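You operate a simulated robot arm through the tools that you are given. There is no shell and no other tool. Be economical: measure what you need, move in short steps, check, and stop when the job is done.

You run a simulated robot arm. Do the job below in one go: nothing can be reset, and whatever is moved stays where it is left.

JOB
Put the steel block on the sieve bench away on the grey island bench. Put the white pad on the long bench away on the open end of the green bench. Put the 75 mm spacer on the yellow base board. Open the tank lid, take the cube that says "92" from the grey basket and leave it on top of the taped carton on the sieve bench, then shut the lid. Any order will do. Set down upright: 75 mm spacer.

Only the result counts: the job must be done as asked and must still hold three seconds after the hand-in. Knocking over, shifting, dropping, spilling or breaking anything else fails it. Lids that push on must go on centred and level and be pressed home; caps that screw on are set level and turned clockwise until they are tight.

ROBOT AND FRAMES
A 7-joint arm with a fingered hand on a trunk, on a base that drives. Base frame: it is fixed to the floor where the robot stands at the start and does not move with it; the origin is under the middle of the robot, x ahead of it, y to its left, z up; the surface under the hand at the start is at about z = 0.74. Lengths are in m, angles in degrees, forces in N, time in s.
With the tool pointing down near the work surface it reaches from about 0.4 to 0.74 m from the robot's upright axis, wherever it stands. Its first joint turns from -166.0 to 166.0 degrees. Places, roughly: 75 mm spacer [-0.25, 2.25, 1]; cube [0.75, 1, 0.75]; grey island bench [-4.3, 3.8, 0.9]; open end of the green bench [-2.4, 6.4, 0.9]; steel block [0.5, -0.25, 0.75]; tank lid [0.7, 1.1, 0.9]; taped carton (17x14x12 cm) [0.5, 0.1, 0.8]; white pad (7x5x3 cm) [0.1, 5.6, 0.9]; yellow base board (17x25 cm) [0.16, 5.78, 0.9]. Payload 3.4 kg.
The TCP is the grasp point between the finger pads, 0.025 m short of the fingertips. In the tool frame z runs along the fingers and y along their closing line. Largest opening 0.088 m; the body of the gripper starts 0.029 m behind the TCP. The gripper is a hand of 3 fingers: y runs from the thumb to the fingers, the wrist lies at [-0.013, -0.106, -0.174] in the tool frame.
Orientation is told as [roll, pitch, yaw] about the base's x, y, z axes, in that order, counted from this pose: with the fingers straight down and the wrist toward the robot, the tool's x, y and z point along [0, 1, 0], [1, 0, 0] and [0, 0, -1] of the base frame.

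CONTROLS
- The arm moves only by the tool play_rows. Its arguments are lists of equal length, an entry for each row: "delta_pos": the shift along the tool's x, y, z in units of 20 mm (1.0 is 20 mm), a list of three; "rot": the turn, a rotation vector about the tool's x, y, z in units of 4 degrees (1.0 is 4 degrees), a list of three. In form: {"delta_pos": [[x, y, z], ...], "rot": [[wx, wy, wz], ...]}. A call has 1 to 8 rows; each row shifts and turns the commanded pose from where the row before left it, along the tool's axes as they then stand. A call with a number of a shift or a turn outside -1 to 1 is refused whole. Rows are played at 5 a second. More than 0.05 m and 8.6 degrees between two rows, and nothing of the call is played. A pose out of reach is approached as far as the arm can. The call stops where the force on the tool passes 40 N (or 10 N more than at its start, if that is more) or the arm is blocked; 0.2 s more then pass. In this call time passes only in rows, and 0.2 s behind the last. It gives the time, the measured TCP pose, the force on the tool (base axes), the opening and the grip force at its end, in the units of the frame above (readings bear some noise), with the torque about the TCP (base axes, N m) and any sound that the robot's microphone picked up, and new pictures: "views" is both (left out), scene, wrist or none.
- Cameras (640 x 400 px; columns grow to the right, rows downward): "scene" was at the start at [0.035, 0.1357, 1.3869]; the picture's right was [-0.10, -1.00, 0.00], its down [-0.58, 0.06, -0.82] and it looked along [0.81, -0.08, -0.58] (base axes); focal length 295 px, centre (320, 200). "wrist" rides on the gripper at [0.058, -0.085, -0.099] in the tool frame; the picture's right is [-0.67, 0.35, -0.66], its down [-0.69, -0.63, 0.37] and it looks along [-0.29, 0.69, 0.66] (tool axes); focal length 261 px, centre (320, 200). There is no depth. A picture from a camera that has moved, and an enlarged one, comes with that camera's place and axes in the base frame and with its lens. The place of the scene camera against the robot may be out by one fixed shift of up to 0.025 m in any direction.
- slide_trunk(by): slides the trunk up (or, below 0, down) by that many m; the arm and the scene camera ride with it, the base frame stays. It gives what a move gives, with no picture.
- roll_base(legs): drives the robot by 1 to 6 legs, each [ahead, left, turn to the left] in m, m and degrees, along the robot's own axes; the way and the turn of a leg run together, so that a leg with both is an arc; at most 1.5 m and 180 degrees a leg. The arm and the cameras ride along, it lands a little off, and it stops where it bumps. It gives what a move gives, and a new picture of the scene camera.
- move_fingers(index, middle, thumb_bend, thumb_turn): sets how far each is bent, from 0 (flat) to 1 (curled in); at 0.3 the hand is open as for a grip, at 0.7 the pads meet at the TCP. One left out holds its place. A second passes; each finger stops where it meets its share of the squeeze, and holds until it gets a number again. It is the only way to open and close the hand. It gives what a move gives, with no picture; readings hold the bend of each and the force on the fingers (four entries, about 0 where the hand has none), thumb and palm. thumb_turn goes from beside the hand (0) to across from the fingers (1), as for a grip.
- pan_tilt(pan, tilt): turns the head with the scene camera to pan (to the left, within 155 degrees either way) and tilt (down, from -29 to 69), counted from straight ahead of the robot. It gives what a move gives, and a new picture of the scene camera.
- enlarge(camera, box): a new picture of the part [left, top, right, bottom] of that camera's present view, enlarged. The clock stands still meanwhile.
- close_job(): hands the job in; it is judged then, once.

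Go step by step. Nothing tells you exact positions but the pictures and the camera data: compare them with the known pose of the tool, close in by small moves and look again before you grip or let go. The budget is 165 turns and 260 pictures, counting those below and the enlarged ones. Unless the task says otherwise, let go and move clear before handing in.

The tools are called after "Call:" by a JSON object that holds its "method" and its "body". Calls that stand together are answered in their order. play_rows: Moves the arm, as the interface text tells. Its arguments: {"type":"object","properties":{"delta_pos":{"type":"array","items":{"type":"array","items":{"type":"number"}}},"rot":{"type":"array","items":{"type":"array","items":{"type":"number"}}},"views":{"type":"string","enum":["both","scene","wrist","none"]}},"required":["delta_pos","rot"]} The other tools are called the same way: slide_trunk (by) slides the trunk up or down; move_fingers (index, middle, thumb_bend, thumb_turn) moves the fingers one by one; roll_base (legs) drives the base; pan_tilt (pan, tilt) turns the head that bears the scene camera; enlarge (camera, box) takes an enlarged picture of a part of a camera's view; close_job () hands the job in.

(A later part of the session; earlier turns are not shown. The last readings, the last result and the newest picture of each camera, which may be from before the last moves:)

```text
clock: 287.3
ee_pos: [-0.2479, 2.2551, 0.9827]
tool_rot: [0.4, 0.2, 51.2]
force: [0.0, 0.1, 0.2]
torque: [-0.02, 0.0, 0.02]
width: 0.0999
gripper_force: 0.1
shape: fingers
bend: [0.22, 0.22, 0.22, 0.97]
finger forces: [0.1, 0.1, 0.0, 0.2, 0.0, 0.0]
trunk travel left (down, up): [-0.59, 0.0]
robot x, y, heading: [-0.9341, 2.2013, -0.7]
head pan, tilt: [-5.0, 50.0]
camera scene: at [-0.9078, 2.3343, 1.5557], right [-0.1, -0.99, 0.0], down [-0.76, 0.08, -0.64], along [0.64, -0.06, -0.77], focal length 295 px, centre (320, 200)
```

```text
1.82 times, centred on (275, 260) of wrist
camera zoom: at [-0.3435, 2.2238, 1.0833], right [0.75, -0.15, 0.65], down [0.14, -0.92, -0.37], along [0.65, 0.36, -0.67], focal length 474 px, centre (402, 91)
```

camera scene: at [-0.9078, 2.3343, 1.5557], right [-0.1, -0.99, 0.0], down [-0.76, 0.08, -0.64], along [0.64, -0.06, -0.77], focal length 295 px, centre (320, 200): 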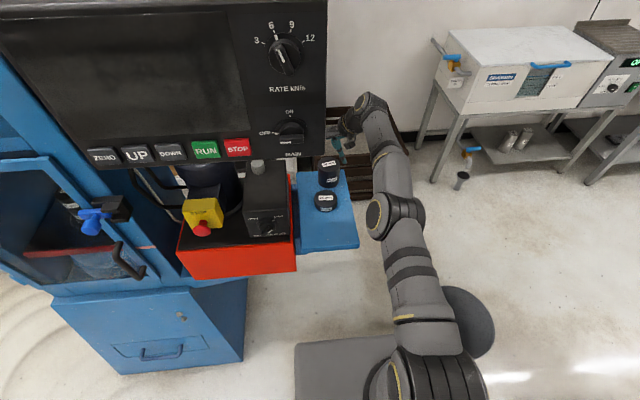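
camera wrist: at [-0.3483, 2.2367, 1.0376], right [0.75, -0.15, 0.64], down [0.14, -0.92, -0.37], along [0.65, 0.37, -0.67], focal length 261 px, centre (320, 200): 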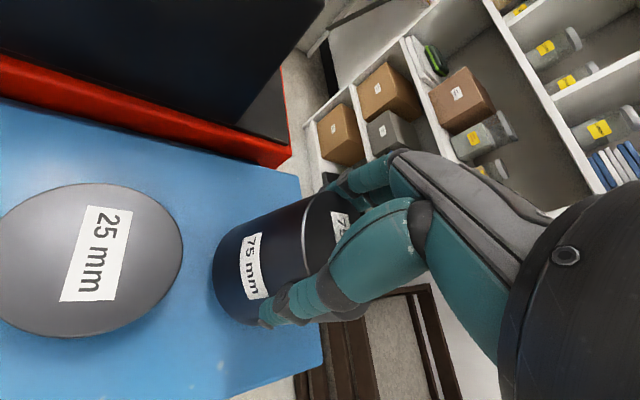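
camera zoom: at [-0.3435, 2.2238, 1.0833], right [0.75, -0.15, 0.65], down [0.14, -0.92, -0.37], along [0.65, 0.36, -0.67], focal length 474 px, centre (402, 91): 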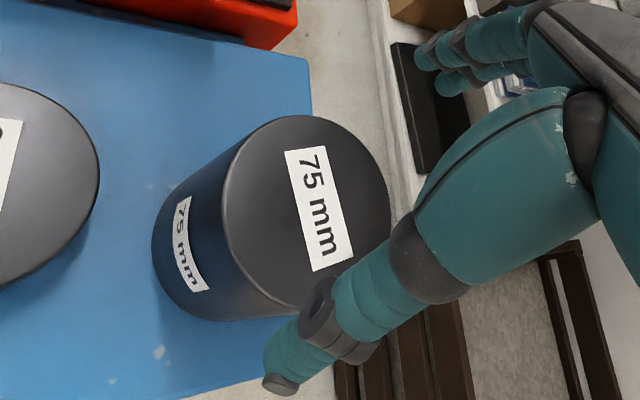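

Call:
{"method": "play_rows", "body": {"delta_pos": [[-0.25, 0, 0.6], [0, 0, 0.9], [0, 0, 0.9], [0, 0, 0.65]], "rot": [[0, 0, 0], [0, 0, 0], [0, 0, 0], [0, 0, 0]], "views": "none"}}

Call:
{"method": "move_fingers", "body": {"index": 0.6, "middle": 0.6, "thumb_bend": 0.6}}

Call:
{"method": "play_rows", "body": {"delta_pos": [[0, 0, -0.2], [0, 0, -0.2], [0, 0, -0.2], [0, 0, -0.2]], "rot": [[0, 0, 0], [0, 0, 0], [0, 0, 0], [0, 0, 0]], "views": "none"}}

Call:
{"method": "play_rows", "body": {"delta_pos": [[0, 0, 0], [0, 0, 0], [0, 0, 0], [0, 0, 0], [0, 0, 0]], "rot": [[0, 0, 0], [0, 0, 0], [0, 0, 0], [0, 0, 0], [0, 0, 0]], "views": "none"}}

Call:
{"method": "enlarge", "body": {"camera": "wrist", "box": [150, 150, 400, 370]}}

```text
clock: 288.3
ee_pos: [-0.249, 2.2519, 0.9221]
tool_rot: [0.3, 0.2, 51.3]
force: [-0.2, 0.0, 0.0]
torque: [0.01, -0.04, 0.0]
width: 0.0997
gripper_force: 0.0
shape: fingers
bend: [0.22, 0.22, 0.22, 0.97]
finger forces: [0.0, 0.0, 0.1, 0.0, 0.0, 0.0]
out of reach, approached as far as the arm can: row 1
trunk travel left (down, up): [-0.59, 0.0]
robot x, y, heading: [-0.9323, 2.1994, -0.9]
head pan, tilt: [-5.0, 50.0]
```

```text
clock: 289.3
ee_pos: [-0.25, 2.2516, 0.9235]
tool_rot: [0.4, 0.1, 51.3]
force: [0.5, 0.2, 5.1]
torque: [0.43, -0.36, -0.18]
width: 0.0716
gripper_force: 31.1
shape: fingers
bend: [0.29, 0.45, 0.46, 0.98]
finger forces: [21.5, 9.5, 0.0, 0.0, 31.4, 0.0]
trunk travel left (down, up): [-0.59, 0.0]
robot x, y, heading: [-0.9341, 2.2011, -0.4]
head pan, tilt: [-5.0, 50.0]
```

```text
clock: 290.3
ee_pos: [-0.248, 2.2524, 0.9343]
tool_rot: [0.5, 0.4, 51.4]
force: [-0.9, -0.4, -21.1]
torque: [-0.01, -0.04, 0.01]
width: 0.0699
gripper_force: 25.0
shape: fingers
bend: [0.29, 0.47, 0.47, 0.99]
finger forces: [16.1, 8.6, 0.0, 0.0, 25.7, 0.0]
trunk travel left (down, up): [-0.59, 0.0]
robot x, y, heading: [-0.9351, 2.1983, -0.8]
head pan, tilt: [-5.0, 50.0]
```

```text
clock: 291.5
ee_pos: [-0.2484, 2.2524, 0.9355]
tool_rot: [0.5, 0.3, 51.2]
force: [0.2, 0.2, -22.1]
torque: [-0.01, -0.05, -0.02]
width: 0.0699
gripper_force: 24.9
shape: fingers
bend: [0.29, 0.47, 0.47, 0.99]
finger forces: [15.7, 8.6, 0.0, 0.0, 25.0, 0.0]
trunk travel left (down, up): [-0.59, 0.0]
robot x, y, heading: [-0.9339, 2.2014, -0.7]
head pan, tilt: [-5.0, 50.0]
```

```text
1.82 times, centred on (275, 260) of wrist
camera zoom: at [-0.344, 2.2218, 1.0364], right [0.75, -0.15, 0.65], down [0.14, -0.92, -0.37], along [0.65, 0.36, -0.67], focal length 474 px, centre (402, 91)
```

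zoom: 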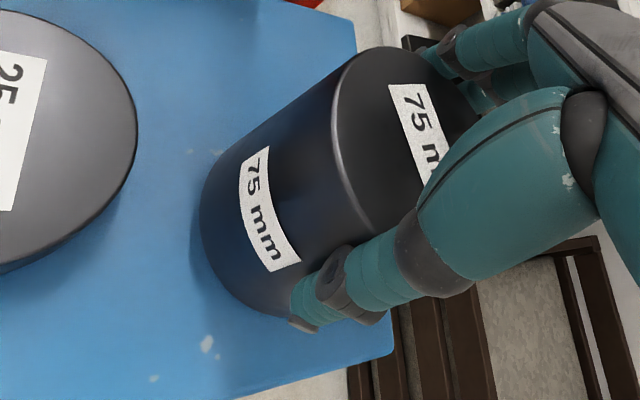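

Stable hold: 25 N with constant bends. I'll lift slowly and re-check.

Call:
{"method": "play_rows", "body": {"delta_pos": [[0, 0, -0.3], [0, 0, -0.4], [0, 0, -0.4], [0, 0, -0.4], [0, 0, -0.4], [0, 0, -0.3]], "rot": [[0, 0, 0], [0, 0, 0], [0, 0, 0], [0, 0, 0], [0, 0, 0], [0, 0, 0]], "views": "wrist"}}

Call:
{"method": "enlarge", "body": {"camera": "scene", "box": [280, 80, 440, 200]}}

```text
clock: 292.9
ee_pos: [-0.2483, 2.2526, 0.9803]
tool_rot: [0.5, 0.3, 51.3]
force: [0.1, -0.7, -22.8]
torque: [0.0, -0.06, 0.02]
width: 0.0697
gripper_force: 24.4
shape: fingers
bend: [0.29, 0.47, 0.47, 0.99]
finger forces: [15.5, 8.8, 0.0, 0.0, 24.5, 0.0]
trunk travel left (down, up): [-0.59, 0.0]
robot x, y, heading: [-0.9386, 2.1982, -0.8]
head pan, tilt: [-5.0, 50.0]
camera wrist: at [-0.344, 2.2212, 1.0808], right [0.75, -0.15, 0.65], down [0.14, -0.92, -0.37], along [0.65, 0.36, -0.67], focal length 261 px, centre (320, 200)
```

wrist: 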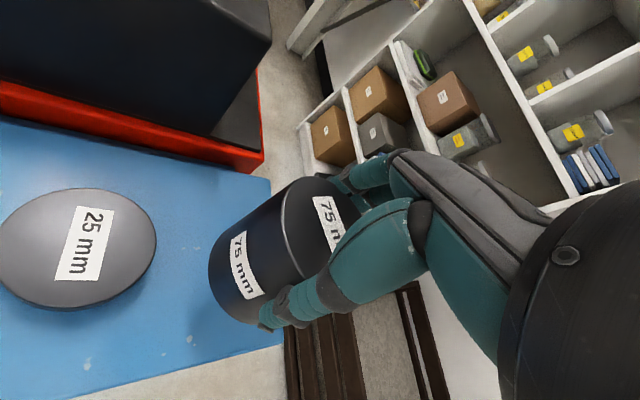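

```text
3.33 times, centred on (360, 140) of scene
camera zoom: at [-0.906, 2.3352, 1.5556], right [-0.1, -0.99, 0.0], down [-0.76, 0.08, -0.64], along [0.64, -0.06, -0.77], focal length 984 px, centre (187, 400)
```

zoom: 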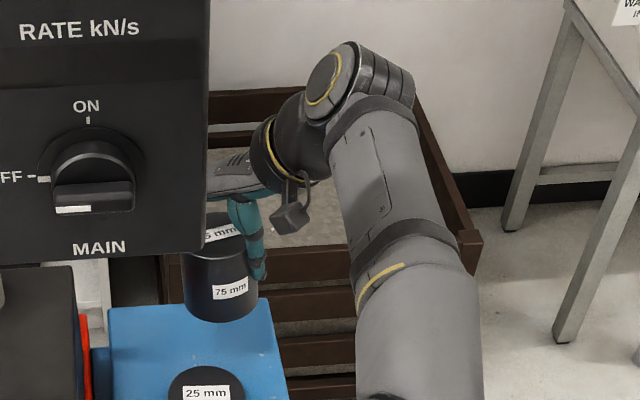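

It is held steadily. I'll withdraw diagonally away from the console, slowly.

Call:
{"method": "play_rows", "body": {"delta_pos": [[0, -0.5, -0.2], [0, -0.7, -0.2], [0, -0.8, -0.2], [0, -0.8, -0.2], [0, -0.8, -0.2], [0, -0.8, -0.2], [0, -0.8, -0.2], [0, -0.5, 0]], "rot": [[0, 0, 0], [0, 0, 0], [0, 0, 0], [0, 0, 0], [0, 0, 0], [0, 0, 0], [0, 0, 0], [0, 0, 0]], "views": "wrist"}}

```text
clock: 294.7
ee_pos: [-0.2667, 2.1539, 1.0149]
tool_rot: [0.7, 0.4, 51.4]
force: [-0.2, 0.6, -22.8]
torque: [0.04, -0.05, -0.01]
width: 0.0692
gripper_force: 23.8
shape: fingers
bend: [0.29, 0.47, 0.47, 0.99]
finger forces: [14.9, 8.8, 0.0, 0.0, 23.8, 0.0]
out of reach, approached as far as the arm can: row 1, 2, 3, 4, 5, 6, 7, 8
trunk travel left (down, up): [-0.59, 0.0]
robot x, y, heading: [-0.9319, 2.1986, -0.7]
head pan, tilt: [-5.0, 50.0]
camera wrist: at [-0.3634, 2.1234, 1.1149], right [0.75, -0.15, 0.65], down [0.14, -0.92, -0.37], along [0.65, 0.37, -0.67], focal length 261 px, centre (320, 200)
```

wrist: 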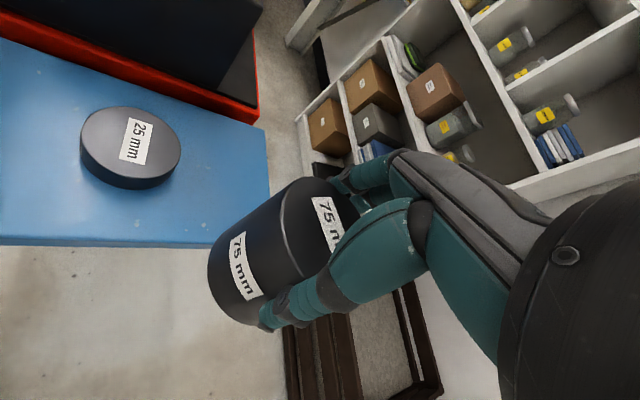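

The hold is steady but I shouldn't dawdle. I'll back off and look left to choose the route north past the press and the floor machine.

Call:
{"method": "roll_base", "body": {"legs": [[-0.3, 0, 0]]}}

Call:
{"method": "pan_tilt", "body": {"pan": 75, "tilt": 35}}

```text
clock: 296.7
ee_pos: [-0.5688, 2.16, 1.0151]
tool_rot: [0.6, 0.3, 51.5]
force: [-1.1, 0.0, -21.6]
torque: [0.02, -0.03, -0.02]
width: 0.0692
gripper_force: 23.2
shape: fingers
bend: [0.29, 0.47, 0.47, 0.99]
finger forces: [14.3, 8.6, 0.0, 0.0, 23.1, 0.0]
trunk travel left (down, up): [-0.59, 0.0]
robot x, y, heading: [-1.2373, 2.2023, -0.6]
head pan, tilt: [-5.0, 50.0]
camera scene: at [-1.2082, 2.3385, 1.5556], right [-0.1, -1.0, 0.0], down [-0.76, 0.08, -0.64], along [0.64, -0.06, -0.77], focal length 295 px, centre (320, 200)
```

scene: 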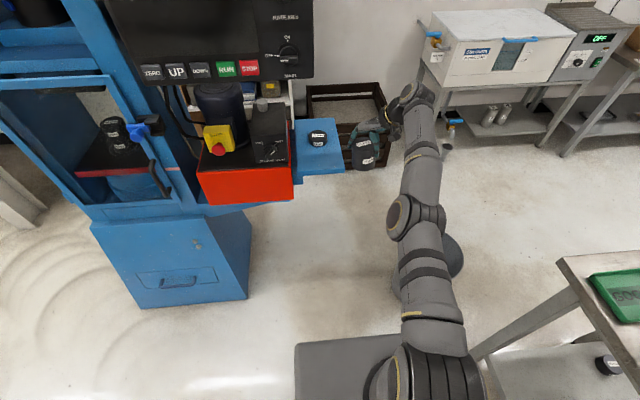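

```text
clock: 298.3
ee_pos: [-0.5706, 2.1589, 1.0155]
tool_rot: [0.5, 0.4, 51.5]
force: [0.7, -0.2, -0.6]
torque: [0.04, 0.01, 0.03]
width: 0.0329
gripper_force: 0.1
shape: fingers
bend: [0.45, 0.56, 0.6, 1.0]
finger forces: [0.1, 0.1, 0.0, 0.0, 0.0, 0.0]
trunk travel left (down, up): [-0.59, 0.0]
robot x, y, heading: [-1.2367, 2.2006, -0.9]
head pan, tilt: [75.0, 35.0]
camera scene: at [-1.2631, 2.431, 1.5774], right [0.96, -0.27, 0.0], down [-0.16, -0.55, -0.82], along [0.22, 0.79, -0.57], focal length 295 px, centre (320, 200)
```

scene: 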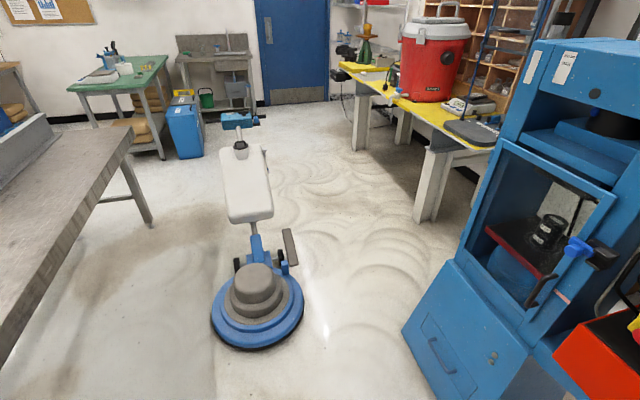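

The spacer slipped out and fell. I'll look for it on the floor.

Call:
{"method": "pan_tilt", "body": {"pan": 0, "tilt": 62}}

Call:
{"method": "pan_tilt", "body": {"pan": -10, "tilt": 40}}

```text
clock: 299.7
ee_pos: [-0.5698, 2.1605, 1.0157]
tool_rot: [0.5, 0.3, 51.4]
force: [0.2, 0.0, -1.4]
torque: [0.04, 0.03, -0.03]
width: 0.0327
gripper_force: 0.1
shape: fingers
bend: [0.45, 0.56, 0.6, 1.0]
finger forces: [0.0, 0.1, 0.0, 0.0, 0.0, 0.1]
trunk travel left (down, up): [-0.59, 0.0]
robot x, y, heading: [-1.2364, 2.1991, -0.6]
head pan, tilt: [0.0, 62.0]
camera scene: at [-1.2226, 2.3456, 1.5408], right [-0.01, -1.0, 0.0], down [-0.88, 0.01, -0.47], along [0.47, -0.01, -0.88], focal length 295 px, centre (320, 200)
```

scene: 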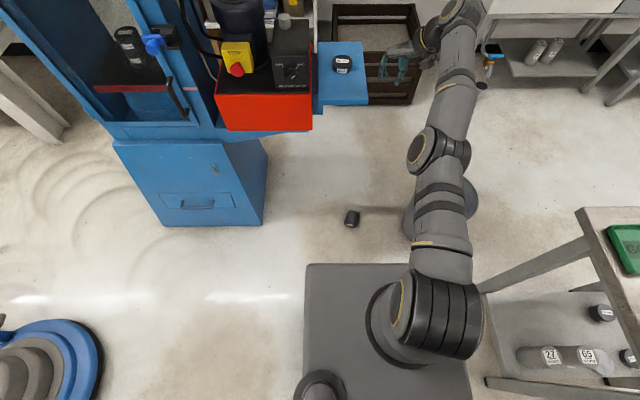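

```text
clock: 300.6
ee_pos: [-0.5701, 2.161, 1.0165]
tool_rot: [0.5, 0.3, 51.6]
force: [0.2, -0.6, -0.1]
torque: [-0.01, 0.0, -0.01]
width: 0.033
gripper_force: 0.1
shape: fingers
bend: [0.45, 0.56, 0.6, 1.0]
finger forces: [0.1, 0.1, 0.0, 0.0, 0.0, 0.0]
trunk travel left (down, up): [-0.59, 0.0]
robot x, y, heading: [-1.2362, 2.202, -0.9]
head pan, tilt: [-10.0, 40.0]
camera scene: at [-1.2034, 2.3306, 1.5698], right [-0.18, -0.98, 0.0], down [-0.63, 0.12, -0.77], along [0.75, -0.14, -0.64], focal length 295 px, centre (320, 200)
```

scene: 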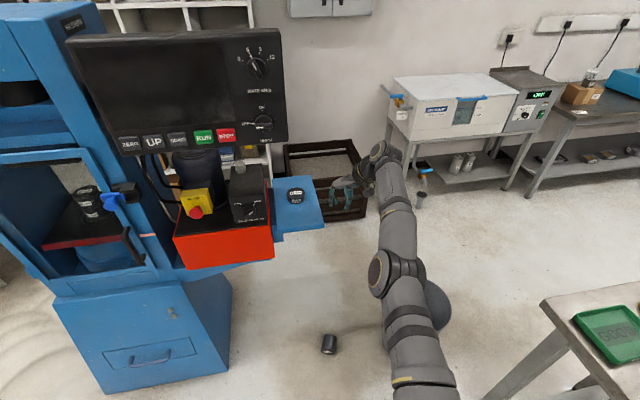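

The spacer lies on its side on the floor near (-0.54, 2.16), directly under the hand. I'll check its orientation.

Call:
{"method": "enlarge", "body": {"camera": "scene", "box": [290, 310, 370, 370]}}

```text
6.67 times, centred on (330, 340) of scene
camera zoom: at [-1.2034, 2.3306, 1.5698], right [-0.18, -0.98, 0.0], down [-0.63, 0.12, -0.77], along [0.75, -0.14, -0.64], focal length 1968 px, centre (253, -733)
```

zoom: 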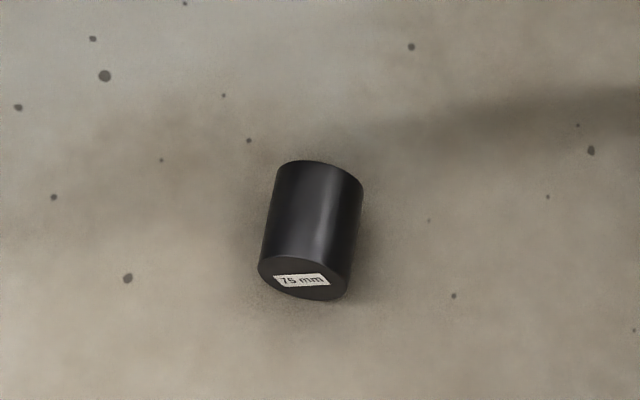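

It lies with its axis about -23° from +x, label end towards me. I'll pick it up across its diameter: open, yaw to 67°, retract, move the base in, then lower the trunk.

Call:
{"method": "move_fingers", "body": {"index": 0.22, "middle": 0.22, "thumb_bend": 0.22}}

Call:
{"method": "play_rows", "body": {"delta_pos": [[0.9, -0.8, 0], [0.9, -0.8, 0], [0.9, -0.7, 0], [0.9, -0.7, 0], [0.95, -0.6, 0], [0.95, -0.6, 0], [0.95, -0.6, 0], [0.95, -0.6, 0]], "rot": [[0, 0, -0.5], [0, 0, -0.5], [0, 0, -0.5], [0, 0, -0.5], [0, 0, -0.5], [0, 0, -0.5], [0, 0, -0.5], [0, 0, -0.5]], "views": "none"}}

Call:
{"method": "play_rows", "body": {"delta_pos": [[0.95, -0.6, 0], [0.95, -0.6, 0], [0.95, -0.6, 0]], "rot": [[0, 0, 0], [0, 0, 0], [0, 0, 0]], "views": "none"}}

```text
clock: 301.6
ee_pos: [-0.5705, 2.1591, 1.0156]
tool_rot: [0.6, 0.2, 51.4]
force: [-0.6, -0.7, 0.0]
torque: [0.05, 0.01, -0.01]
width: 0.0998
gripper_force: 0.0
shape: fingers
bend: [0.22, 0.22, 0.22, 0.97]
finger forces: [0.1, 0.1, 0.0, 0.0, 0.1, 0.0]
trunk travel left (down, up): [-0.59, 0.0]
robot x, y, heading: [-1.2331, 2.2032, -0.6]
head pan, tilt: [-10.0, 40.0]
```

```text
clock: 303.4
ee_pos: [-0.6219, 2.1043, 1.0391]
tool_rot: [0.8, 0.1, 67.6]
force: [0.0, 0.5, -0.5]
torque: [-0.01, -0.03, 0.0]
width: 0.0995
gripper_force: 0.1
shape: fingers
bend: [0.22, 0.22, 0.22, 0.97]
finger forces: [0.0, 0.0, 0.0, 0.0, 0.0, 0.1]
out of reach, approached as far as the arm can: row 1, 2, 3, 4, 5, 6, 7, 8
trunk travel left (down, up): [-0.59, 0.0]
robot x, y, heading: [-1.2362, 2.2001, -0.7]
head pan, tilt: [-10.0, 40.0]
```

```text
clock: 304.2
ee_pos: [-0.6376, 2.0708, 1.0494]
tool_rot: [0.7, 0.1, 67.6]
force: [0.3, -0.1, -1.1]
torque: [0.03, 0.0, 0.02]
width: 0.0996
gripper_force: 0.1
shape: fingers
bend: [0.22, 0.22, 0.22, 0.97]
finger forces: [0.0, 0.0, 0.1, 0.0, 0.1, 0.1]
out of reach, approached as far as the arm can: row 1, 2, 3
trunk travel left (down, up): [-0.59, 0.0]
robot x, y, heading: [-1.2364, 2.2028, -0.9]
head pan, tilt: [-10.0, 40.0]
```

The arm is at a joint limit with that yaw. I'll relax the yaw to about 45° and see where the hand settles.

Call:
{"method": "play_rows", "body": {"delta_pos": [[0, 0, 0.5], [0, 0, 0.5], [0, 0, 0.5], [0, 0, 0.5], [0, 0, 0.5], [0, 0, 0.5]], "rot": [[0, 0, 0.95], [0, 0, 0.95], [0, 0, 0.95], [0, 0, 0.95], [0, 0, 0.95], [0, 0, 0.95]], "views": "none"}}

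```text
clock: 305.6
ee_pos: [-0.5918, 2.0508, 0.9961]
tool_rot: [0.5, 0.3, 44.7]
force: [-0.2, 0.3, -0.2]
torque: [-0.05, 0.03, 0.02]
width: 0.0995
gripper_force: 0.0
shape: fingers
bend: [0.22, 0.22, 0.22, 0.97]
finger forces: [0.1, 0.0, 0.0, 0.0, 0.0, 0.0]
out of reach, approached as far as the arm can: row 1, 2, 3, 4, 5, 6
trunk travel left (down, up): [-0.59, 0.0]
robot x, y, heading: [-1.2365, 2.2015, -0.5]
head pan, tilt: [-10.0, 40.0]
```

Call:
{"method": "play_rows", "body": {"delta_pos": [[0, 0.5, 0], [0, 0.5, 0], [0, 0.5, 0], [0, 0.5, 0], [0, 0, 0], [0, 0, 0], [0, 0, 0]], "rot": [[0, 0, 0.95], [0, 0, 0.95], [0, 0, 0.95], [0, 0, 0.95], [0, 0, 0.95], [0, 0, 0.95], [0, 0, 0]], "views": "none"}}

```text
clock: 307.2
ee_pos: [-0.5454, 2.0697, 0.9972]
tool_rot: [0.4, 0.7, 21.9]
force: [0.7, 0.3, 0.1]
torque: [-0.04, 0.03, 0.02]
width: 0.0999
gripper_force: 0.1
shape: fingers
bend: [0.22, 0.22, 0.22, 0.97]
finger forces: [0.1, 0.0, 0.0, 0.0, 0.0, 0.0]
out of reach, approached as far as the arm can: row 1, 3, 5, 6
trunk travel left (down, up): [-0.59, 0.0]
robot x, y, heading: [-1.2395, 2.2032, -0.8]
head pan, tilt: [-10.0, 40.0]
```

Call:
{"method": "play_rows", "body": {"delta_pos": [[0.9, -0.87, 0], [0.9, -0.87, 0], [0.9, -0.87, 0], [0.9, -0.87, 0], [0.9, -0.87, 0], [0.9, -0.87, 0], [0.9, -0.87, 0], [0.9, -0.87, 0]], "rot": [[0, 0, 0], [0, 0, 0], [0, 0, 0], [0, 0, 0], [0, 0, 0], [0, 0, 0], [0, 0, 0], [0, 0, 0]], "views": "none"}}

Call:
{"method": "slide_trunk", "body": {"by": -0.3}}

```text
clock: 309.0
ee_pos: [-0.5414, 2.0942, 1.0235]
tool_rot: [0.4, 0.7, 22.0]
force: [0.8, -0.2, 0.2]
torque: [-0.01, 0.01, 0.0]
width: 0.0998
gripper_force: 0.0
shape: fingers
bend: [0.22, 0.22, 0.22, 0.97]
finger forces: [0.0, 0.0, 0.0, 0.0, 0.0, 0.1]
out of reach, approached as far as the arm can: row 1, 2, 3, 4, 5, 6, 7, 8
trunk travel left (down, up): [-0.59, 0.0]
robot x, y, heading: [-1.237, 2.2005, -0.6]
head pan, tilt: [-10.0, 40.0]
```

```text
clock: 312.0
ee_pos: [-0.5402, 2.094, 0.7237]
tool_rot: [0.2, 0.5, 21.9]
force: [-0.5, 0.3, -0.4]
torque: [0.03, -0.01, -0.01]
width: 0.0995
gripper_force: 0.1
shape: fingers
bend: [0.22, 0.22, 0.22, 0.97]
finger forces: [0.1, 0.1, 0.0, 0.0, 0.1, 0.0]
trunk travel left (down, up): [-0.29, 0.3]
robot x, y, heading: [-1.2401, 2.2035, -0.8]
head pan, tilt: [-10.0, 40.0]
```

The elbow seems stuck near straight. I'll try lowering, which should bend it differently.

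Call:
{"method": "play_rows", "body": {"delta_pos": [[0, 0, 1], [0, 0, 1], [0, 0, 1], [0, 0, 1], [0, 0, 1], [0, 0, 1], [0, -0.5, 1], [0, -0.5, 1]], "rot": [[0, 0, 0], [0, 0, 0], [0, 0, 0], [0, 0, 0], [0, 0, 0], [0, 0, 0], [0, 0, 0], [0, 0, 0]], "views": "scene"}}

```text
clock: 313.8
ee_pos: [-0.5452, 2.0817, 0.5628]
tool_rot: [0.4, 0.5, 21.9]
force: [-0.3, 0.6, 0.9]
torque: [0.01, -0.05, 0.01]
width: 0.0997
gripper_force: 0.0
shape: fingers
bend: [0.22, 0.22, 0.22, 0.97]
finger forces: [0.1, 0.0, 0.0, 0.1, 0.1, 0.0]
out of reach, approached as far as the arm can: row 2, 7, 8
trunk travel left (down, up): [-0.29, 0.3]
robot x, y, heading: [-1.2353, 2.204, -0.4]
head pan, tilt: [-10.0, 40.0]
camera scene: at [-1.2034, 2.3306, 1.2699], right [-0.18, -0.98, 0.0], down [-0.63, 0.12, -0.77], along [0.75, -0.14, -0.64], focal length 295 px, centre (320, 200)
```

scene: 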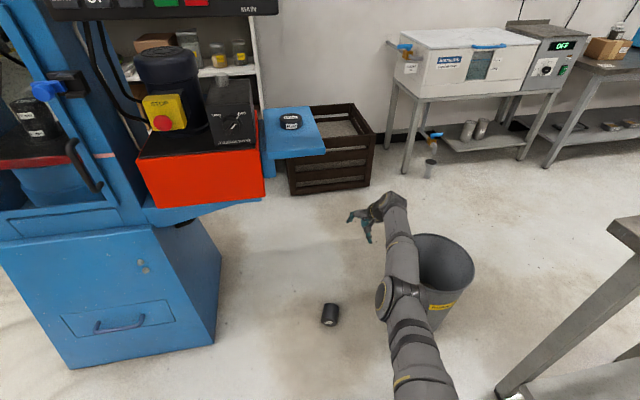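

The elbow is near straight. I'll raise the hand relative to the shoulder to break out of the straight-arm position, then retract.

Call:
{"method": "play_rows", "body": {"delta_pos": [[0, 0, -1], [0, 0, -1], [0, 0, -1], [0, 0, -1], [0, 0, -1], [0, 0, -1], [0, 0, -1], [0, 0, -1]], "rot": [[0, 0, 1], [0, 0, 1], [0, 0, 1], [0, 0, 1], [0, 0, 1], [0, 0, 0], [0, 0, 0], [0, 0, 0]], "views": "none"}}

Call:
{"method": "play_rows", "body": {"delta_pos": [[0, -0.5, -0.8], [0, -0.7, -0.8], [0, -0.9, -0.6], [0, -0.9, 0], [0, -0.9, 0], [0, -0.9, 0], [0, -0.9, 0], [0, -0.9, 0]], "rot": [[0, 0, 0], [0, 0, 0], [0, 0, 0], [0, 0, 0], [0, 0, 0], [0, 0, 0], [0, 0, 0], [0, 0, 0]], "views": "none"}}

```text
clock: 315.6
ee_pos: [-0.5243, 2.075, 0.7209]
tool_rot: [0.1, 0.6, 1.9]
force: [0.2, -0.3, 0.3]
torque: [0.01, 0.0, -0.03]
width: 0.0996
gripper_force: 0.1
shape: fingers
bend: [0.22, 0.22, 0.22, 0.97]
finger forces: [0.0, 0.0, 0.0, 0.1, 0.0, 0.0]
out of reach, approached as far as the arm can: row 1, 2, 3, 4, 5, 8
trunk travel left (down, up): [-0.29, 0.3]
robot x, y, heading: [-1.2329, 2.1994, -0.7]
head pan, tilt: [-10.0, 40.0]
```

```text
clock: 317.4
ee_pos: [-0.5422, 2.0538, 0.7818]
tool_rot: [0.2, 0.7, 1.9]
force: [0.1, -1.2, 1.0]
torque: [0.01, 0.0, 0.03]
width: 0.0997
gripper_force: 0.1
shape: fingers
bend: [0.22, 0.22, 0.22, 0.97]
finger forces: [0.1, 0.0, 0.0, 0.1, 0.1, 0.0]
out of reach, approached as far as the arm can: row 1, 2, 3, 4, 5, 6, 7, 8
trunk travel left (down, up): [-0.29, 0.3]
robot x, y, heading: [-1.237, 2.1976, -0.6]
head pan, tilt: [-10.0, 40.0]
```

Still stuck radially. I'll try a pitch change to force the joints to move, then retract.

Call:
{"method": "play_rows", "body": {"delta_pos": [[0.5, 0, 0], [0.5, 0, 0], [0.5, 0, 0], [0.5, 0, 0], [0.5, 0, 0], [0.5, 0, 0], [0.5, 0, 0], [0.5, 0, 0]], "rot": [[-1, 0, 0], [-1, 0, 0], [-1, 0, 0], [-1, 0, 0], [-1, 0, 0], [-1, 0, 0], [-1, 0, 0], [-1, 0, 0]], "views": "none"}}

Call:
{"method": "play_rows", "body": {"delta_pos": [[0, -0.8, -0.5], [0, -0.8, -0.5], [0, -0.8, -0.5], [0, -0.8, -0.5], [0, -0.8, -0.5], [0, -0.8, -0.5], [0, -0.8, -0.5], [0, -0.8, -0.5]], "rot": [[0, 0, 0], [0, 0, 0], [0, 0, 0], [0, 0, 0], [0, 0, 0], [0, 0, 0], [0, 0, 0], [0, 0, 0]], "views": "scene"}}

```text
clock: 319.2
ee_pos: [-0.441, 2.1073, 0.8053]
tool_rot: [0.2, -31.3, 1.8]
force: [0.3, 0.0, -0.4]
torque: [0.01, 0.01, 0.01]
width: 0.0995
gripper_force: 0.0
shape: fingers
bend: [0.22, 0.22, 0.22, 0.97]
finger forces: [0.1, 0.0, 0.0, 0.1, 0.0, 0.1]
out of reach, approached as far as the arm can: row 1, 2, 3, 4, 5, 6, 7, 8
trunk travel left (down, up): [-0.29, 0.3]
robot x, y, heading: [-1.233, 2.2042, -0.6]
head pan, tilt: [-10.0, 40.0]
```

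```text
clock: 321.0
ee_pos: [-0.489, 2.0773, 0.8239]
tool_rot: [0.1, -31.5, 1.8]
force: [0.1, -0.1, -0.1]
torque: [0.05, -0.04, -0.02]
width: 0.1
gripper_force: 0.1
shape: fingers
bend: [0.22, 0.22, 0.22, 0.97]
finger forces: [0.0, 0.0, 0.0, 0.1, 0.0, 0.0]
out of reach, approached as far as the arm can: row 1, 2, 3, 4, 5, 6, 7
trunk travel left (down, up): [-0.29, 0.3]
robot x, y, heading: [-1.2345, 2.2026, -0.7]
head pan, tilt: [-10.0, 40.0]
camera scene: at [-1.2029, 2.3305, 1.2698], right [-0.18, -0.98, 0.0], down [-0.63, 0.12, -0.77], along [0.75, -0.14, -0.64], focal length 295 px, centre (320, 200)
```

scene: 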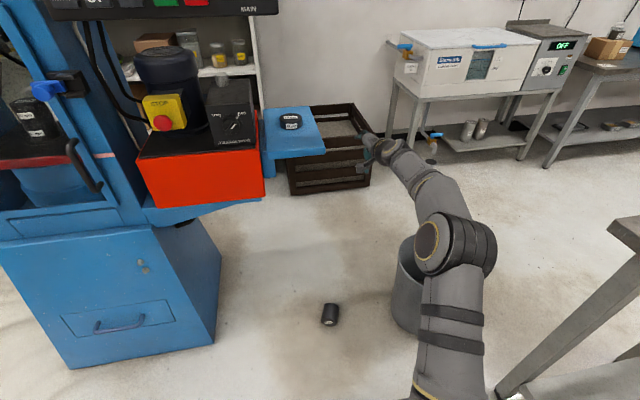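

The elbow has unlocked (bent to the right). I'll keep retracting.

Call:
{"method": "play_rows", "body": {"delta_pos": [[0, -0.8, -0.5], [0, -0.8, -0.5], [0, -0.8, -0.5], [0, -0.8, -0.5], [0, -0.8, -0.5], [0, -0.8, -0.5], [0, -0.8, -0.5], [0, -0.8, -0.5]], "rot": [[0.5, 0, 0], [0.5, 0, 0], [0.5, 0, 0], [0.5, 0, 0], [0.5, 0, 0], [0.5, 0, 0], [0.5, 0, 0], [0.5, 0, 0]], "views": "none"}}

```text
clock: 322.8
ee_pos: [-0.6372, 2.0722, 0.8426]
tool_rot: [0.1, -15.2, 1.9]
force: [0.9, 0.2, 0.9]
torque: [0.0, 0.0, 0.01]
width: 0.0998
gripper_force: 0.0
shape: fingers
bend: [0.22, 0.22, 0.22, 0.97]
finger forces: [0.0, 0.1, 0.0, 0.0, 0.0, 0.0]
trunk travel left (down, up): [-0.29, 0.3]
robot x, y, heading: [-1.2364, 2.2022, -0.8]
head pan, tilt: [-10.0, 40.0]
```

Free now. I'll level the hand, yaw it to about 45°, and bring it in.

Call:
{"method": "play_rows", "body": {"delta_pos": [[0.4, -0.7, 0], [0.4, -0.7, 0], [0.4, -0.7, 0], [0.4, -0.7, 0], [0.5, -0.6, 0], [0.5, -0.6, 0], [0.5, -0.6, 0], [0.5, -0.6, 0]], "rot": [[0.95, 0, 0], [0.95, 0, 0], [0.95, 0, 0], [0.95, 0, 0], [0, 0, -1], [0, 0, -1], [0, 0, -1], [0, 0, -1]], "views": "none"}}

Call:
{"method": "play_rows", "body": {"delta_pos": [[0.3, 0, 0], [0.3, 0, 0], [0.3, 0, 0], [0.3, 0, 0], [0, 0, 0], [0, 0, 0], [0, 0, 0]], "rot": [[0, 0, -1], [0, 0, -1], [0, 0, -1], [0, 0, -1], [0, 0, -1], [0, 0, -1], [0, 0, -1]], "views": "none"}}

Call:
{"method": "slide_trunk", "body": {"by": -0.29}}

```text
clock: 324.6
ee_pos: [-0.7469, 2.1371, 0.8337]
tool_rot: [0.0, -0.2, 17.9]
force: [0.3, -0.7, -0.3]
torque: [0.01, -0.01, 0.03]
width: 0.0998
gripper_force: 0.1
shape: fingers
bend: [0.22, 0.22, 0.22, 0.97]
finger forces: [0.1, 0.0, 0.1, 0.0, 0.0, 0.0]
trunk travel left (down, up): [-0.29, 0.3]
robot x, y, heading: [-1.239, 2.2015, -0.7]
head pan, tilt: [-10.0, 40.0]
```

```text
clock: 326.2
ee_pos: [-0.7551, 2.1564, 0.8343]
tool_rot: [0.0, -0.1, 45.9]
force: [0.2, -0.1, 0.1]
torque: [-0.03, 0.0, 0.0]
width: 0.0994
gripper_force: 0.0
shape: fingers
bend: [0.22, 0.22, 0.22, 0.97]
finger forces: [0.1, 0.0, 0.0, 0.1, 0.0, 0.0]
trunk travel left (down, up): [-0.29, 0.3]
robot x, y, heading: [-1.2386, 2.1982, -0.9]
head pan, tilt: [-10.0, 40.0]
```

```text
clock: 329.1
ee_pos: [-0.7561, 2.1571, 0.544]
tool_rot: [0.0, -0.3, 45.9]
force: [-0.5, 0.2, -0.3]
torque: [0.05, 0.01, -0.05]
width: 0.0997
gripper_force: 0.0
shape: fingers
bend: [0.22, 0.22, 0.22, 0.97]
finger forces: [0.0, 0.0, 0.0, 0.1, 0.0, 0.0]
trunk travel left (down, up): [0.0, 0.59]
robot x, y, heading: [-1.2392, 2.2002, -0.4]
head pan, tilt: [-10.0, 40.0]
```

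Now I'll drive forward 0.19 m to bring the hand above the fallen spacer and descend.

Call:
{"method": "roll_base", "body": {"legs": [[0.19, 0.01, 0]]}}

Call:
{"method": "play_rows", "body": {"delta_pos": [[0, 0, 1], [0, 0, 1], [0, 0, 1], [0, 0, 1], [0, 0, 1], [0, 0, 1], [0, 0, 1], [0, 0, 1]], "rot": [[0, 0, 0], [0, 0, 0], [0, 0, 0], [0, 0, 0], [0, 0, 0], [0, 0, 0], [0, 0, 0], [0, 0, 0]], "views": "wrist"}}

```text
clock: 330.7
ee_pos: [-0.5649, 2.1652, 0.5444]
tool_rot: [0.0, -0.2, 45.8]
force: [0.1, -0.2, -0.4]
torque: [0.01, -0.02, 0.0]
width: 0.0998
gripper_force: 0.1
shape: fingers
bend: [0.22, 0.22, 0.22, 0.97]
finger forces: [0.0, 0.1, 0.1, 0.0, 0.1, 0.1]
trunk travel left (down, up): [0.0, 0.59]
robot x, y, heading: [-1.0459, 2.2097, -0.5]
head pan, tilt: [-10.0, 40.0]
camera scene: at [-1.0117, 2.3381, 0.9798], right [-0.19, -0.98, 0.0], down [-0.63, 0.12, -0.77], along [0.75, -0.14, -0.64], focal length 295 px, centre (320, 200)
```

scene: 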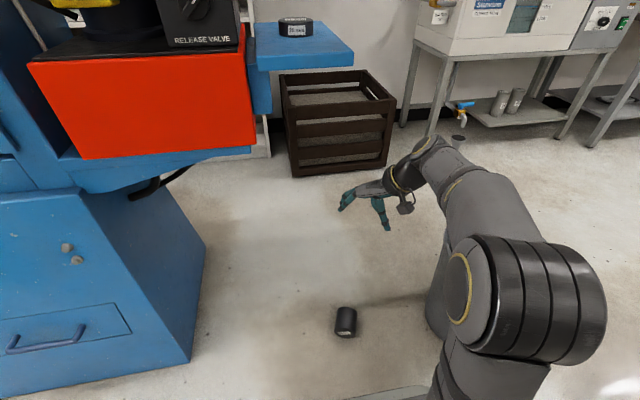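

```text
clock: 332.5
ee_pos: [-0.5645, 2.1642, 0.3845]
tool_rot: [-0.1, -0.1, 45.8]
force: [0.4, -0.7, 0.8]
torque: [0.02, -0.01, 0.01]
width: 0.0998
gripper_force: 0.0
shape: fingers
bend: [0.22, 0.22, 0.22, 0.97]
finger forces: [0.1, 0.1, 0.1, 0.0, 0.0, 0.0]
trunk travel left (down, up): [0.0, 0.59]
robot x, y, heading: [-1.0453, 2.2121, -0.6]
head pan, tilt: [-10.0, 40.0]
camera wrist: at [-0.6636, 2.1429, 0.4834], right [0.72, -0.22, 0.66], down [0.05, -0.93, -0.37], along [0.69, 0.3, -0.66], focal length 261 px, centre (320, 200)
```

wrist: 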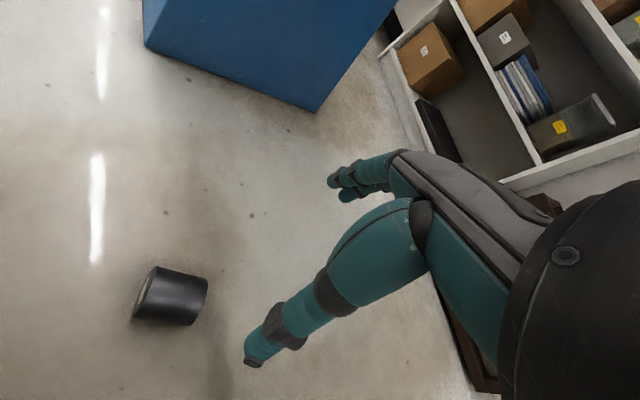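

The spacer is centred at (-0.545, 2.171) with its axis at -21°. I'll align the yaw more and descend further.

Call:
{"method": "play_rows", "body": {"delta_pos": [[-0.1, 0.2, 1], [-0.1, 0.2, 1], [0, 0.2, 1], [0, 0.2, 1], [0, 0, 1], [0, 0, 1], [0, 0, 1], [0, 0, 1]], "rot": [[0, 0, -1], [0, 0, -1], [0, 0, -1], [0, 0, -1], [0, 0, -1], [0, 0, 0], [0, 0, 0], [0, 0, 0]], "views": "none"}}

Call:
{"method": "play_rows", "body": {"delta_pos": [[0, 0, 1], [0, 0, 1], [0, 0, 1], [0, 0, 0.5]], "rot": [[0, 0, 0], [0, 0, 0], [0, 0, 0], [0, 0, 0]], "views": "wrist"}}

```text
clock: 334.3
ee_pos: [-0.5492, 2.175, 0.2248]
tool_rot: [-0.1, -0.4, 65.8]
force: [-0.1, -0.1, 0.3]
torque: [-0.01, -0.01, 0.0]
width: 0.0998
gripper_force: 0.1
shape: fingers
bend: [0.22, 0.22, 0.22, 0.97]
finger forces: [0.0, 0.1, 0.1, 0.1, 0.0, 0.0]
trunk travel left (down, up): [0.0, 0.59]
robot x, y, heading: [-1.045, 2.2096, -0.3]
head pan, tilt: [-10.0, 40.0]
```

```text
clock: 335.3
ee_pos: [-0.5498, 2.1754, 0.1539]
tool_rot: [-0.2, -0.2, 65.8]
force: [0.0, 0.2, -0.1]
torque: [0.03, 0.01, 0.04]
width: 0.0999
gripper_force: 0.0
shape: fingers
bend: [0.22, 0.22, 0.22, 0.97]
finger forces: [0.0, 0.1, 0.1, 0.1, 0.0, 0.0]
trunk travel left (down, up): [0.0, 0.59]
robot x, y, heading: [-1.0439, 2.2086, -0.8]
head pan, tilt: [-10.0, 40.0]
camera wrist: at [-0.6367, 2.1205, 0.2534], right [0.75, 0.04, 0.66], down [0.37, -0.85, -0.37], along [0.55, 0.52, -0.66], focal length 261 px, centre (320, 200)
```

wrist: 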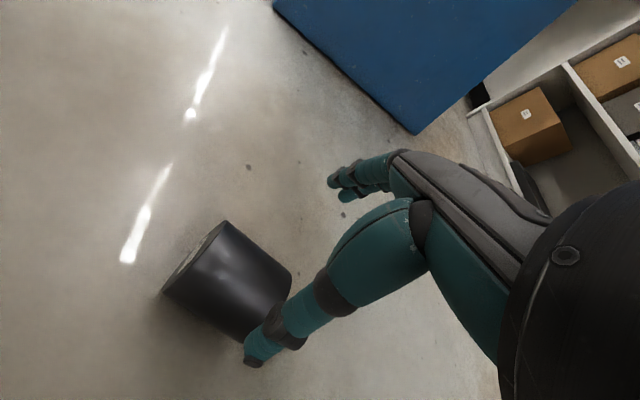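

The reach is good and the spacer is centred. I'll descend to TCP z≈0.042 and grip below its equator.

Call:
{"method": "play_rows", "body": {"delta_pos": [[0, -0.2, 1], [0, 0, 1], [0, 0, 1], [0, 0, 1], [0, 0, 0.8], [0, 0, 0.7]], "rot": [[0, 0, 0], [0, 0, 0], [0, 0, 0], [0, 0, 0], [0, 0, 0], [0, 0, 0]], "views": "wrist"}}

Call:
{"method": "move_fingers", "body": {"index": 0.65, "middle": 0.65, "thumb_bend": 0.65}}

Call:
{"method": "play_rows", "body": {"delta_pos": [[0, 0, -0.3], [0, 0, -0.4], [0, 0, -0.5], [0, 0, -0.6]], "rot": [[0, 0, 0], [0, 0, 0], [0, 0, 0], [0, 0, 0]], "views": "wrist"}}

```text
clock: 336.7
ee_pos: [-0.551, 2.1711, 0.0437]
tool_rot: [-0.2, -0.2, 65.9]
force: [-0.4, 0.1, -0.3]
torque: [0.01, 0.03, 0.0]
width: 0.0999
gripper_force: 0.0
shape: fingers
bend: [0.22, 0.22, 0.22, 0.97]
finger forces: [0.0, 0.1, 0.0, 0.0, 0.1, 0.0]
trunk travel left (down, up): [0.0, 0.59]
robot x, y, heading: [-1.0442, 2.2084, -0.7]
head pan, tilt: [-10.0, 40.0]
camera wrist: at [-0.6386, 2.1165, 0.1426], right [0.75, 0.04, 0.66], down [0.37, -0.85, -0.37], along [0.55, 0.52, -0.66], focal length 261 px, centre (320, 200)
```

wrist: 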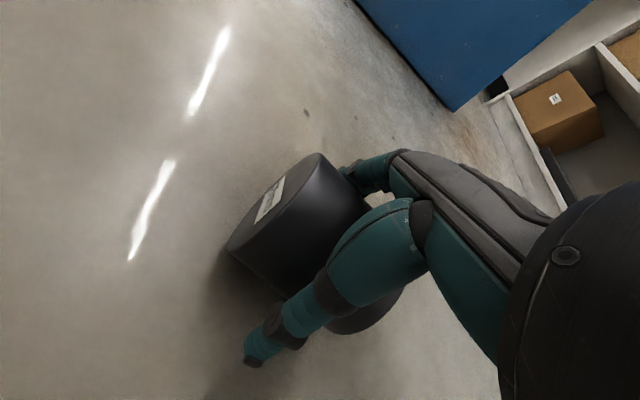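

```text
clock: 337.7
ee_pos: [-0.5511, 2.1709, 0.0434]
tool_rot: [-0.2, -0.2, 65.9]
force: [-0.6, 0.1, 6.3]
torque: [0.08, 0.0, 0.03]
width: 0.0642
gripper_force: 26.5
shape: fingers
bend: [0.35, 0.46, 0.45, 1.0]
finger forces: [16.0, 9.7, 0.0, 0.0, 27.3, 0.1]
trunk travel left (down, up): [0.0, 0.59]
robot x, y, heading: [-1.0418, 2.2119, -0.9]
head pan, tilt: [-10.0, 40.0]
```

```text
clock: 338.7
ee_pos: [-0.5523, 2.171, 0.0792]
tool_rot: [0.0, -0.1, 65.9]
force: [-0.1, 0.1, -22.1]
torque: [0.02, 0.03, 0.02]
width: 0.0631
gripper_force: 24.2
shape: fingers
bend: [0.36, 0.47, 0.46, 1.0]
finger forces: [12.9, 12.4, 0.0, 0.1, 22.5, 0.0]
trunk travel left (down, up): [0.0, 0.59]
robot x, y, heading: [-1.0436, 2.2097, -0.8]
head pan, tilt: [-10.0, 40.0]
camera wrist: at [-0.6391, 2.1166, 0.1783], right [0.75, 0.04, 0.66], down [0.37, -0.85, -0.37], along [0.54, 0.52, -0.66], focal length 261 px, centre (320, 200)
```

wrist: 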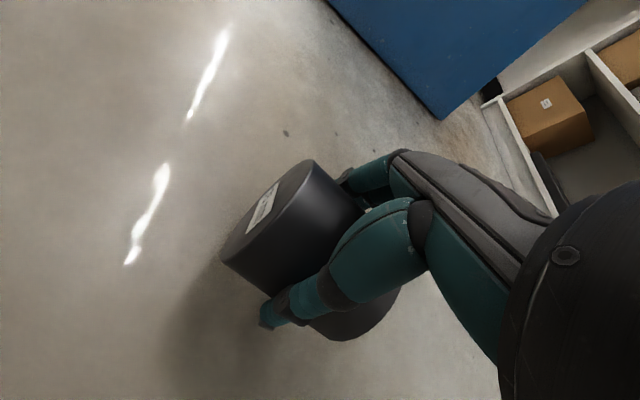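

It's lifted in a cradle grip. I'll keep it low, raise a little, and verify the hold over a couple of seconds.

Call:
{"method": "play_rows", "body": {"delta_pos": [[0, 0, -0.5], [0, 0, -0.5], [0, 0, -0.5], [0, 0, 0], [0, 0, 0], [0, 0, 0], [0, 0, 0], [0, 0, 0]], "rot": [[0, 0, 0], [0, 0, 0], [0, 0, 0], [0, 0, 0], [0, 0, 0], [0, 0, 0], [0, 0, 0], [0, 0, 0]], "views": "none"}}

Call:
{"method": "play_rows", "body": {"delta_pos": [[0, 0, 0], [0, 0, 0], [0, 0, 0], [0, 0, 0], [0, 0, 0], [0, 0, 0], [0, 0, 0], [0, 0, 0]], "rot": [[0, 0, 0], [0, 0, 0], [0, 0, 0], [0, 0, 0], [0, 0, 0], [0, 0, 0], [0, 0, 0], [0, 0, 0]], "views": "none"}}

```text
clock: 340.5
ee_pos: [-0.5529, 2.171, 0.1096]
tool_rot: [-0.1, -0.1, 65.9]
force: [0.7, 0.6, -22.1]
torque: [0.03, 0.04, 0.01]
width: 0.0632
gripper_force: 23.7
shape: fingers
bend: [0.36, 0.47, 0.46, 1.0]
finger forces: [12.7, 12.4, 0.0, 0.0, 22.3, 0.0]
trunk travel left (down, up): [0.0, 0.59]
robot x, y, heading: [-1.0469, 2.2062, -0.6]
head pan, tilt: [-10.0, 40.0]
```

```text
clock: 342.3
ee_pos: [-0.5517, 2.1728, 0.1087]
tool_rot: [0.0, -0.1, 65.9]
force: [0.1, 0.3, -21.8]
torque: [0.0, 0.02, 0.05]
width: 0.0631
gripper_force: 23.2
shape: fingers
bend: [0.36, 0.47, 0.46, 1.0]
finger forces: [12.7, 12.3, 0.0, 0.0, 22.2, 0.0]
trunk travel left (down, up): [0.0, 0.59]
robot x, y, heading: [-1.0465, 2.209, -0.6]
head pan, tilt: [-10.0, 40.0]
```

The grip is very stable now (force barely changes). The gap between press and floor machine is too tight, so I'll carry it low along the open aisle: west, then north, then turn east.

Call:
{"method": "roll_base", "body": {"legs": [[-1.1, 0, 0], [-1.15, 0.05, 0], [0, 0, 90], [1.45, 0, 0]]}}

Call:
{"method": "pan_tilt", "body": {"pan": -20, "tilt": 15}}

```text
clock: 364.1
ee_pos: [-3.2503, 4.2313, 0.1081]
tool_rot: [0.0, -0.1, 155.9]
force: [0.2, 0.5, -21.9]
torque: [-0.05, 0.0, 0.03]
width: 0.0624
gripper_force: 22.5
shape: fingers
bend: [0.36, 0.47, 0.46, 1.0]
finger forces: [12.1, 11.7, 0.0, 0.1, 21.4, 0.0]
trunk travel left (down, up): [0.0, 0.59]
robot x, y, heading: [-3.288, 3.7366, 89.0]
head pan, tilt: [-10.0, 40.0]
camera scene: at [-3.4238, 3.7511, 0.9798], right [0.98, -0.19, 0.0], down [-0.12, -0.63, -0.77], along [0.14, 0.75, -0.64], focal length 295 px, centre (320, 200)
```

scene: 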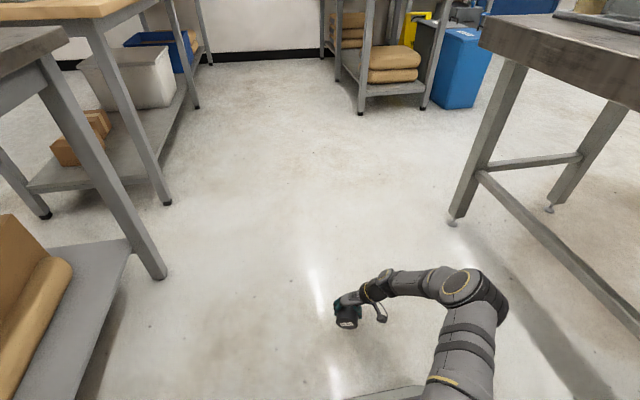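

```text
clock: 365.0
ee_pos: [-3.2507, 4.2305, 0.1085]
tool_rot: [0.0, -0.1, 155.8]
force: [0.6, -0.5, -21.8]
torque: [-0.06, 0.01, -0.01]
width: 0.0624
gripper_force: 23.4
shape: fingers
bend: [0.36, 0.47, 0.46, 0.99]
finger forces: [12.5, 11.9, 0.0, 0.1, 22.1, 0.0]
trunk travel left (down, up): [0.0, 0.59]
robot x, y, heading: [-3.2934, 3.7374, 89.1]
head pan, tilt: [-20.0, 15.0]
camera scene: at [-3.4066, 3.755, 1.0192], right [0.94, -0.35, 0.0], down [-0.09, -0.24, -0.97], along [0.34, 0.9, -0.26], focal length 295 px, centre (320, 200)
```

scene: 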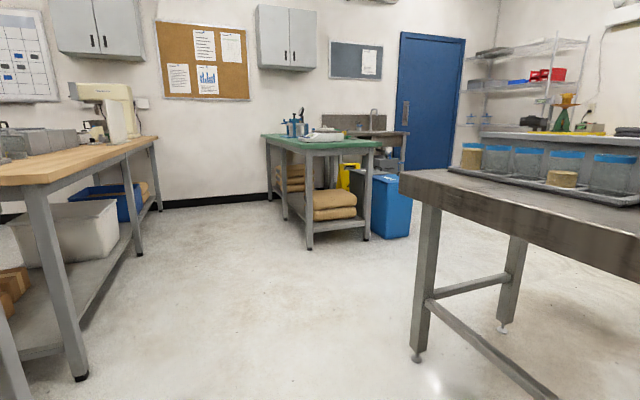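

The route is clear between the grey table's end (y≈4.8) and the green bench. I'll go north 1.5 m, turn east, and advance.

Call:
{"method": "roll_base", "body": {"legs": [[1.5, 0.02, 0], [0, 0, -89], [1.45, 0, 0], [0.9, 0, 0]]}}

Call:
{"method": "pan_tilt", "body": {"pan": 0, "tilt": 10}}

```text
refused: leg 1 is longer than a leg can be; nothing moved
```

```text
clock: 365.8
ee_pos: [-3.2519, 4.2311, 0.1096]
tool_rot: [0.0, -0.1, 155.9]
force: [0.3, 0.5, -21.7]
torque: [-0.03, 0.01, -0.01]
width: 0.0621
gripper_force: 22.9
shape: fingers
bend: [0.36, 0.47, 0.46, 0.99]
finger forces: [12.6, 11.9, 0.0, 0.1, 22.0, 0.1]
trunk travel left (down, up): [0.0, 0.59]
robot x, y, heading: [-3.2881, 3.7371, 89.2]
head pan, tilt: [0.0, 10.0]
camera scene: at [-3.4384, 3.7607, 1.0274], right [1.0, -0.01, 0.0], down [0.0, -0.18, -0.98], along [0.01, 0.98, -0.18], focal length 295 px, centre (320, 200)
```

scene: 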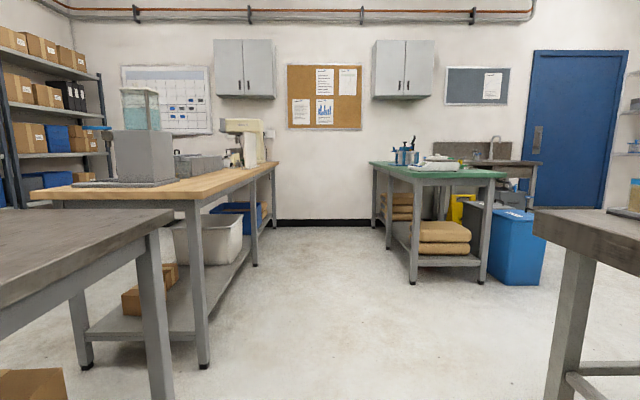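

Call:
{"method": "roll_base", "body": {"legs": [[1.48, 0, 0], [0, 0, -89], [1.45, 0, 0], [0.75, 0, 0]]}}

Call:
{"method": "slide_trunk", "body": {"by": 0.5}}

Call:
{"method": "pan_tilt", "body": {"pan": 15, "tilt": 25}}

```text
clock: 387.5
ee_pos: [-0.5451, 5.2177, 0.1087]
tool_rot: [0.0, -0.1, 67.4]
force: [0.1, -0.3, -23.1]
torque: [0.04, 0.06, 0.03]
width: 0.0625
gripper_force: 21.0
shape: fingers
bend: [0.37, 0.47, 0.46, 0.99]
finger forces: [11.4, 11.9, 0.0, 0.1, 19.3, 0.0]
trunk travel left (down, up): [0.0, 0.59]
robot x, y, heading: [-1.0375, 5.2436, 1.2]
head pan, tilt: [0.0, 10.0]
camera scene: at [-0.9985, 5.3856, 1.0275], right [0.01, -1.0, 0.0], down [-0.18, 0.0, -0.98], along [0.98, 0.01, -0.18], focal length 295 px, centre (320, 200)
```

scene: 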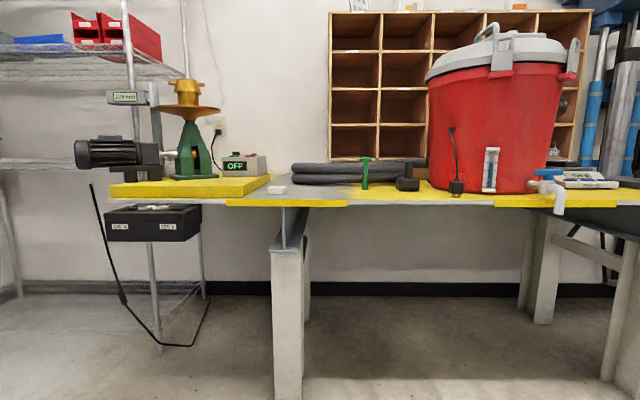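

```text
refused: 0.5 is not a number from -0.4 to 0.4
```

```text
clock: 388.2
ee_pos: [-0.5444, 5.2173, 0.1086]
tool_rot: [0.0, -0.1, 67.4]
force: [0.3, 0.0, -22.0]
torque: [0.01, 0.03, -0.01]
width: 0.0624
gripper_force: 21.8
shape: fingers
bend: [0.37, 0.47, 0.46, 0.99]
finger forces: [11.9, 11.9, 0.0, 0.0, 19.6, 0.0]
trunk travel left (down, up): [0.0, 0.59]
robot x, y, heading: [-1.0402, 5.2443, 1.0]
head pan, tilt: [15.0, 25.0]
camera scene: at [-1.0028, 5.4093, 1.0032], right [0.27, -0.96, 0.0], down [-0.41, -0.11, -0.91], along [0.87, 0.25, -0.42], focal length 295 px, centre (320, 200)
```

scene: 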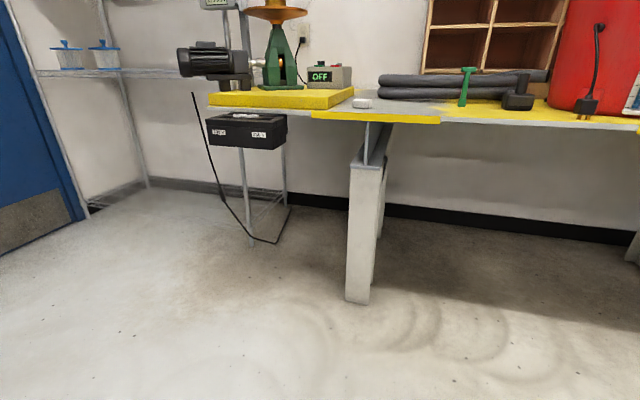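

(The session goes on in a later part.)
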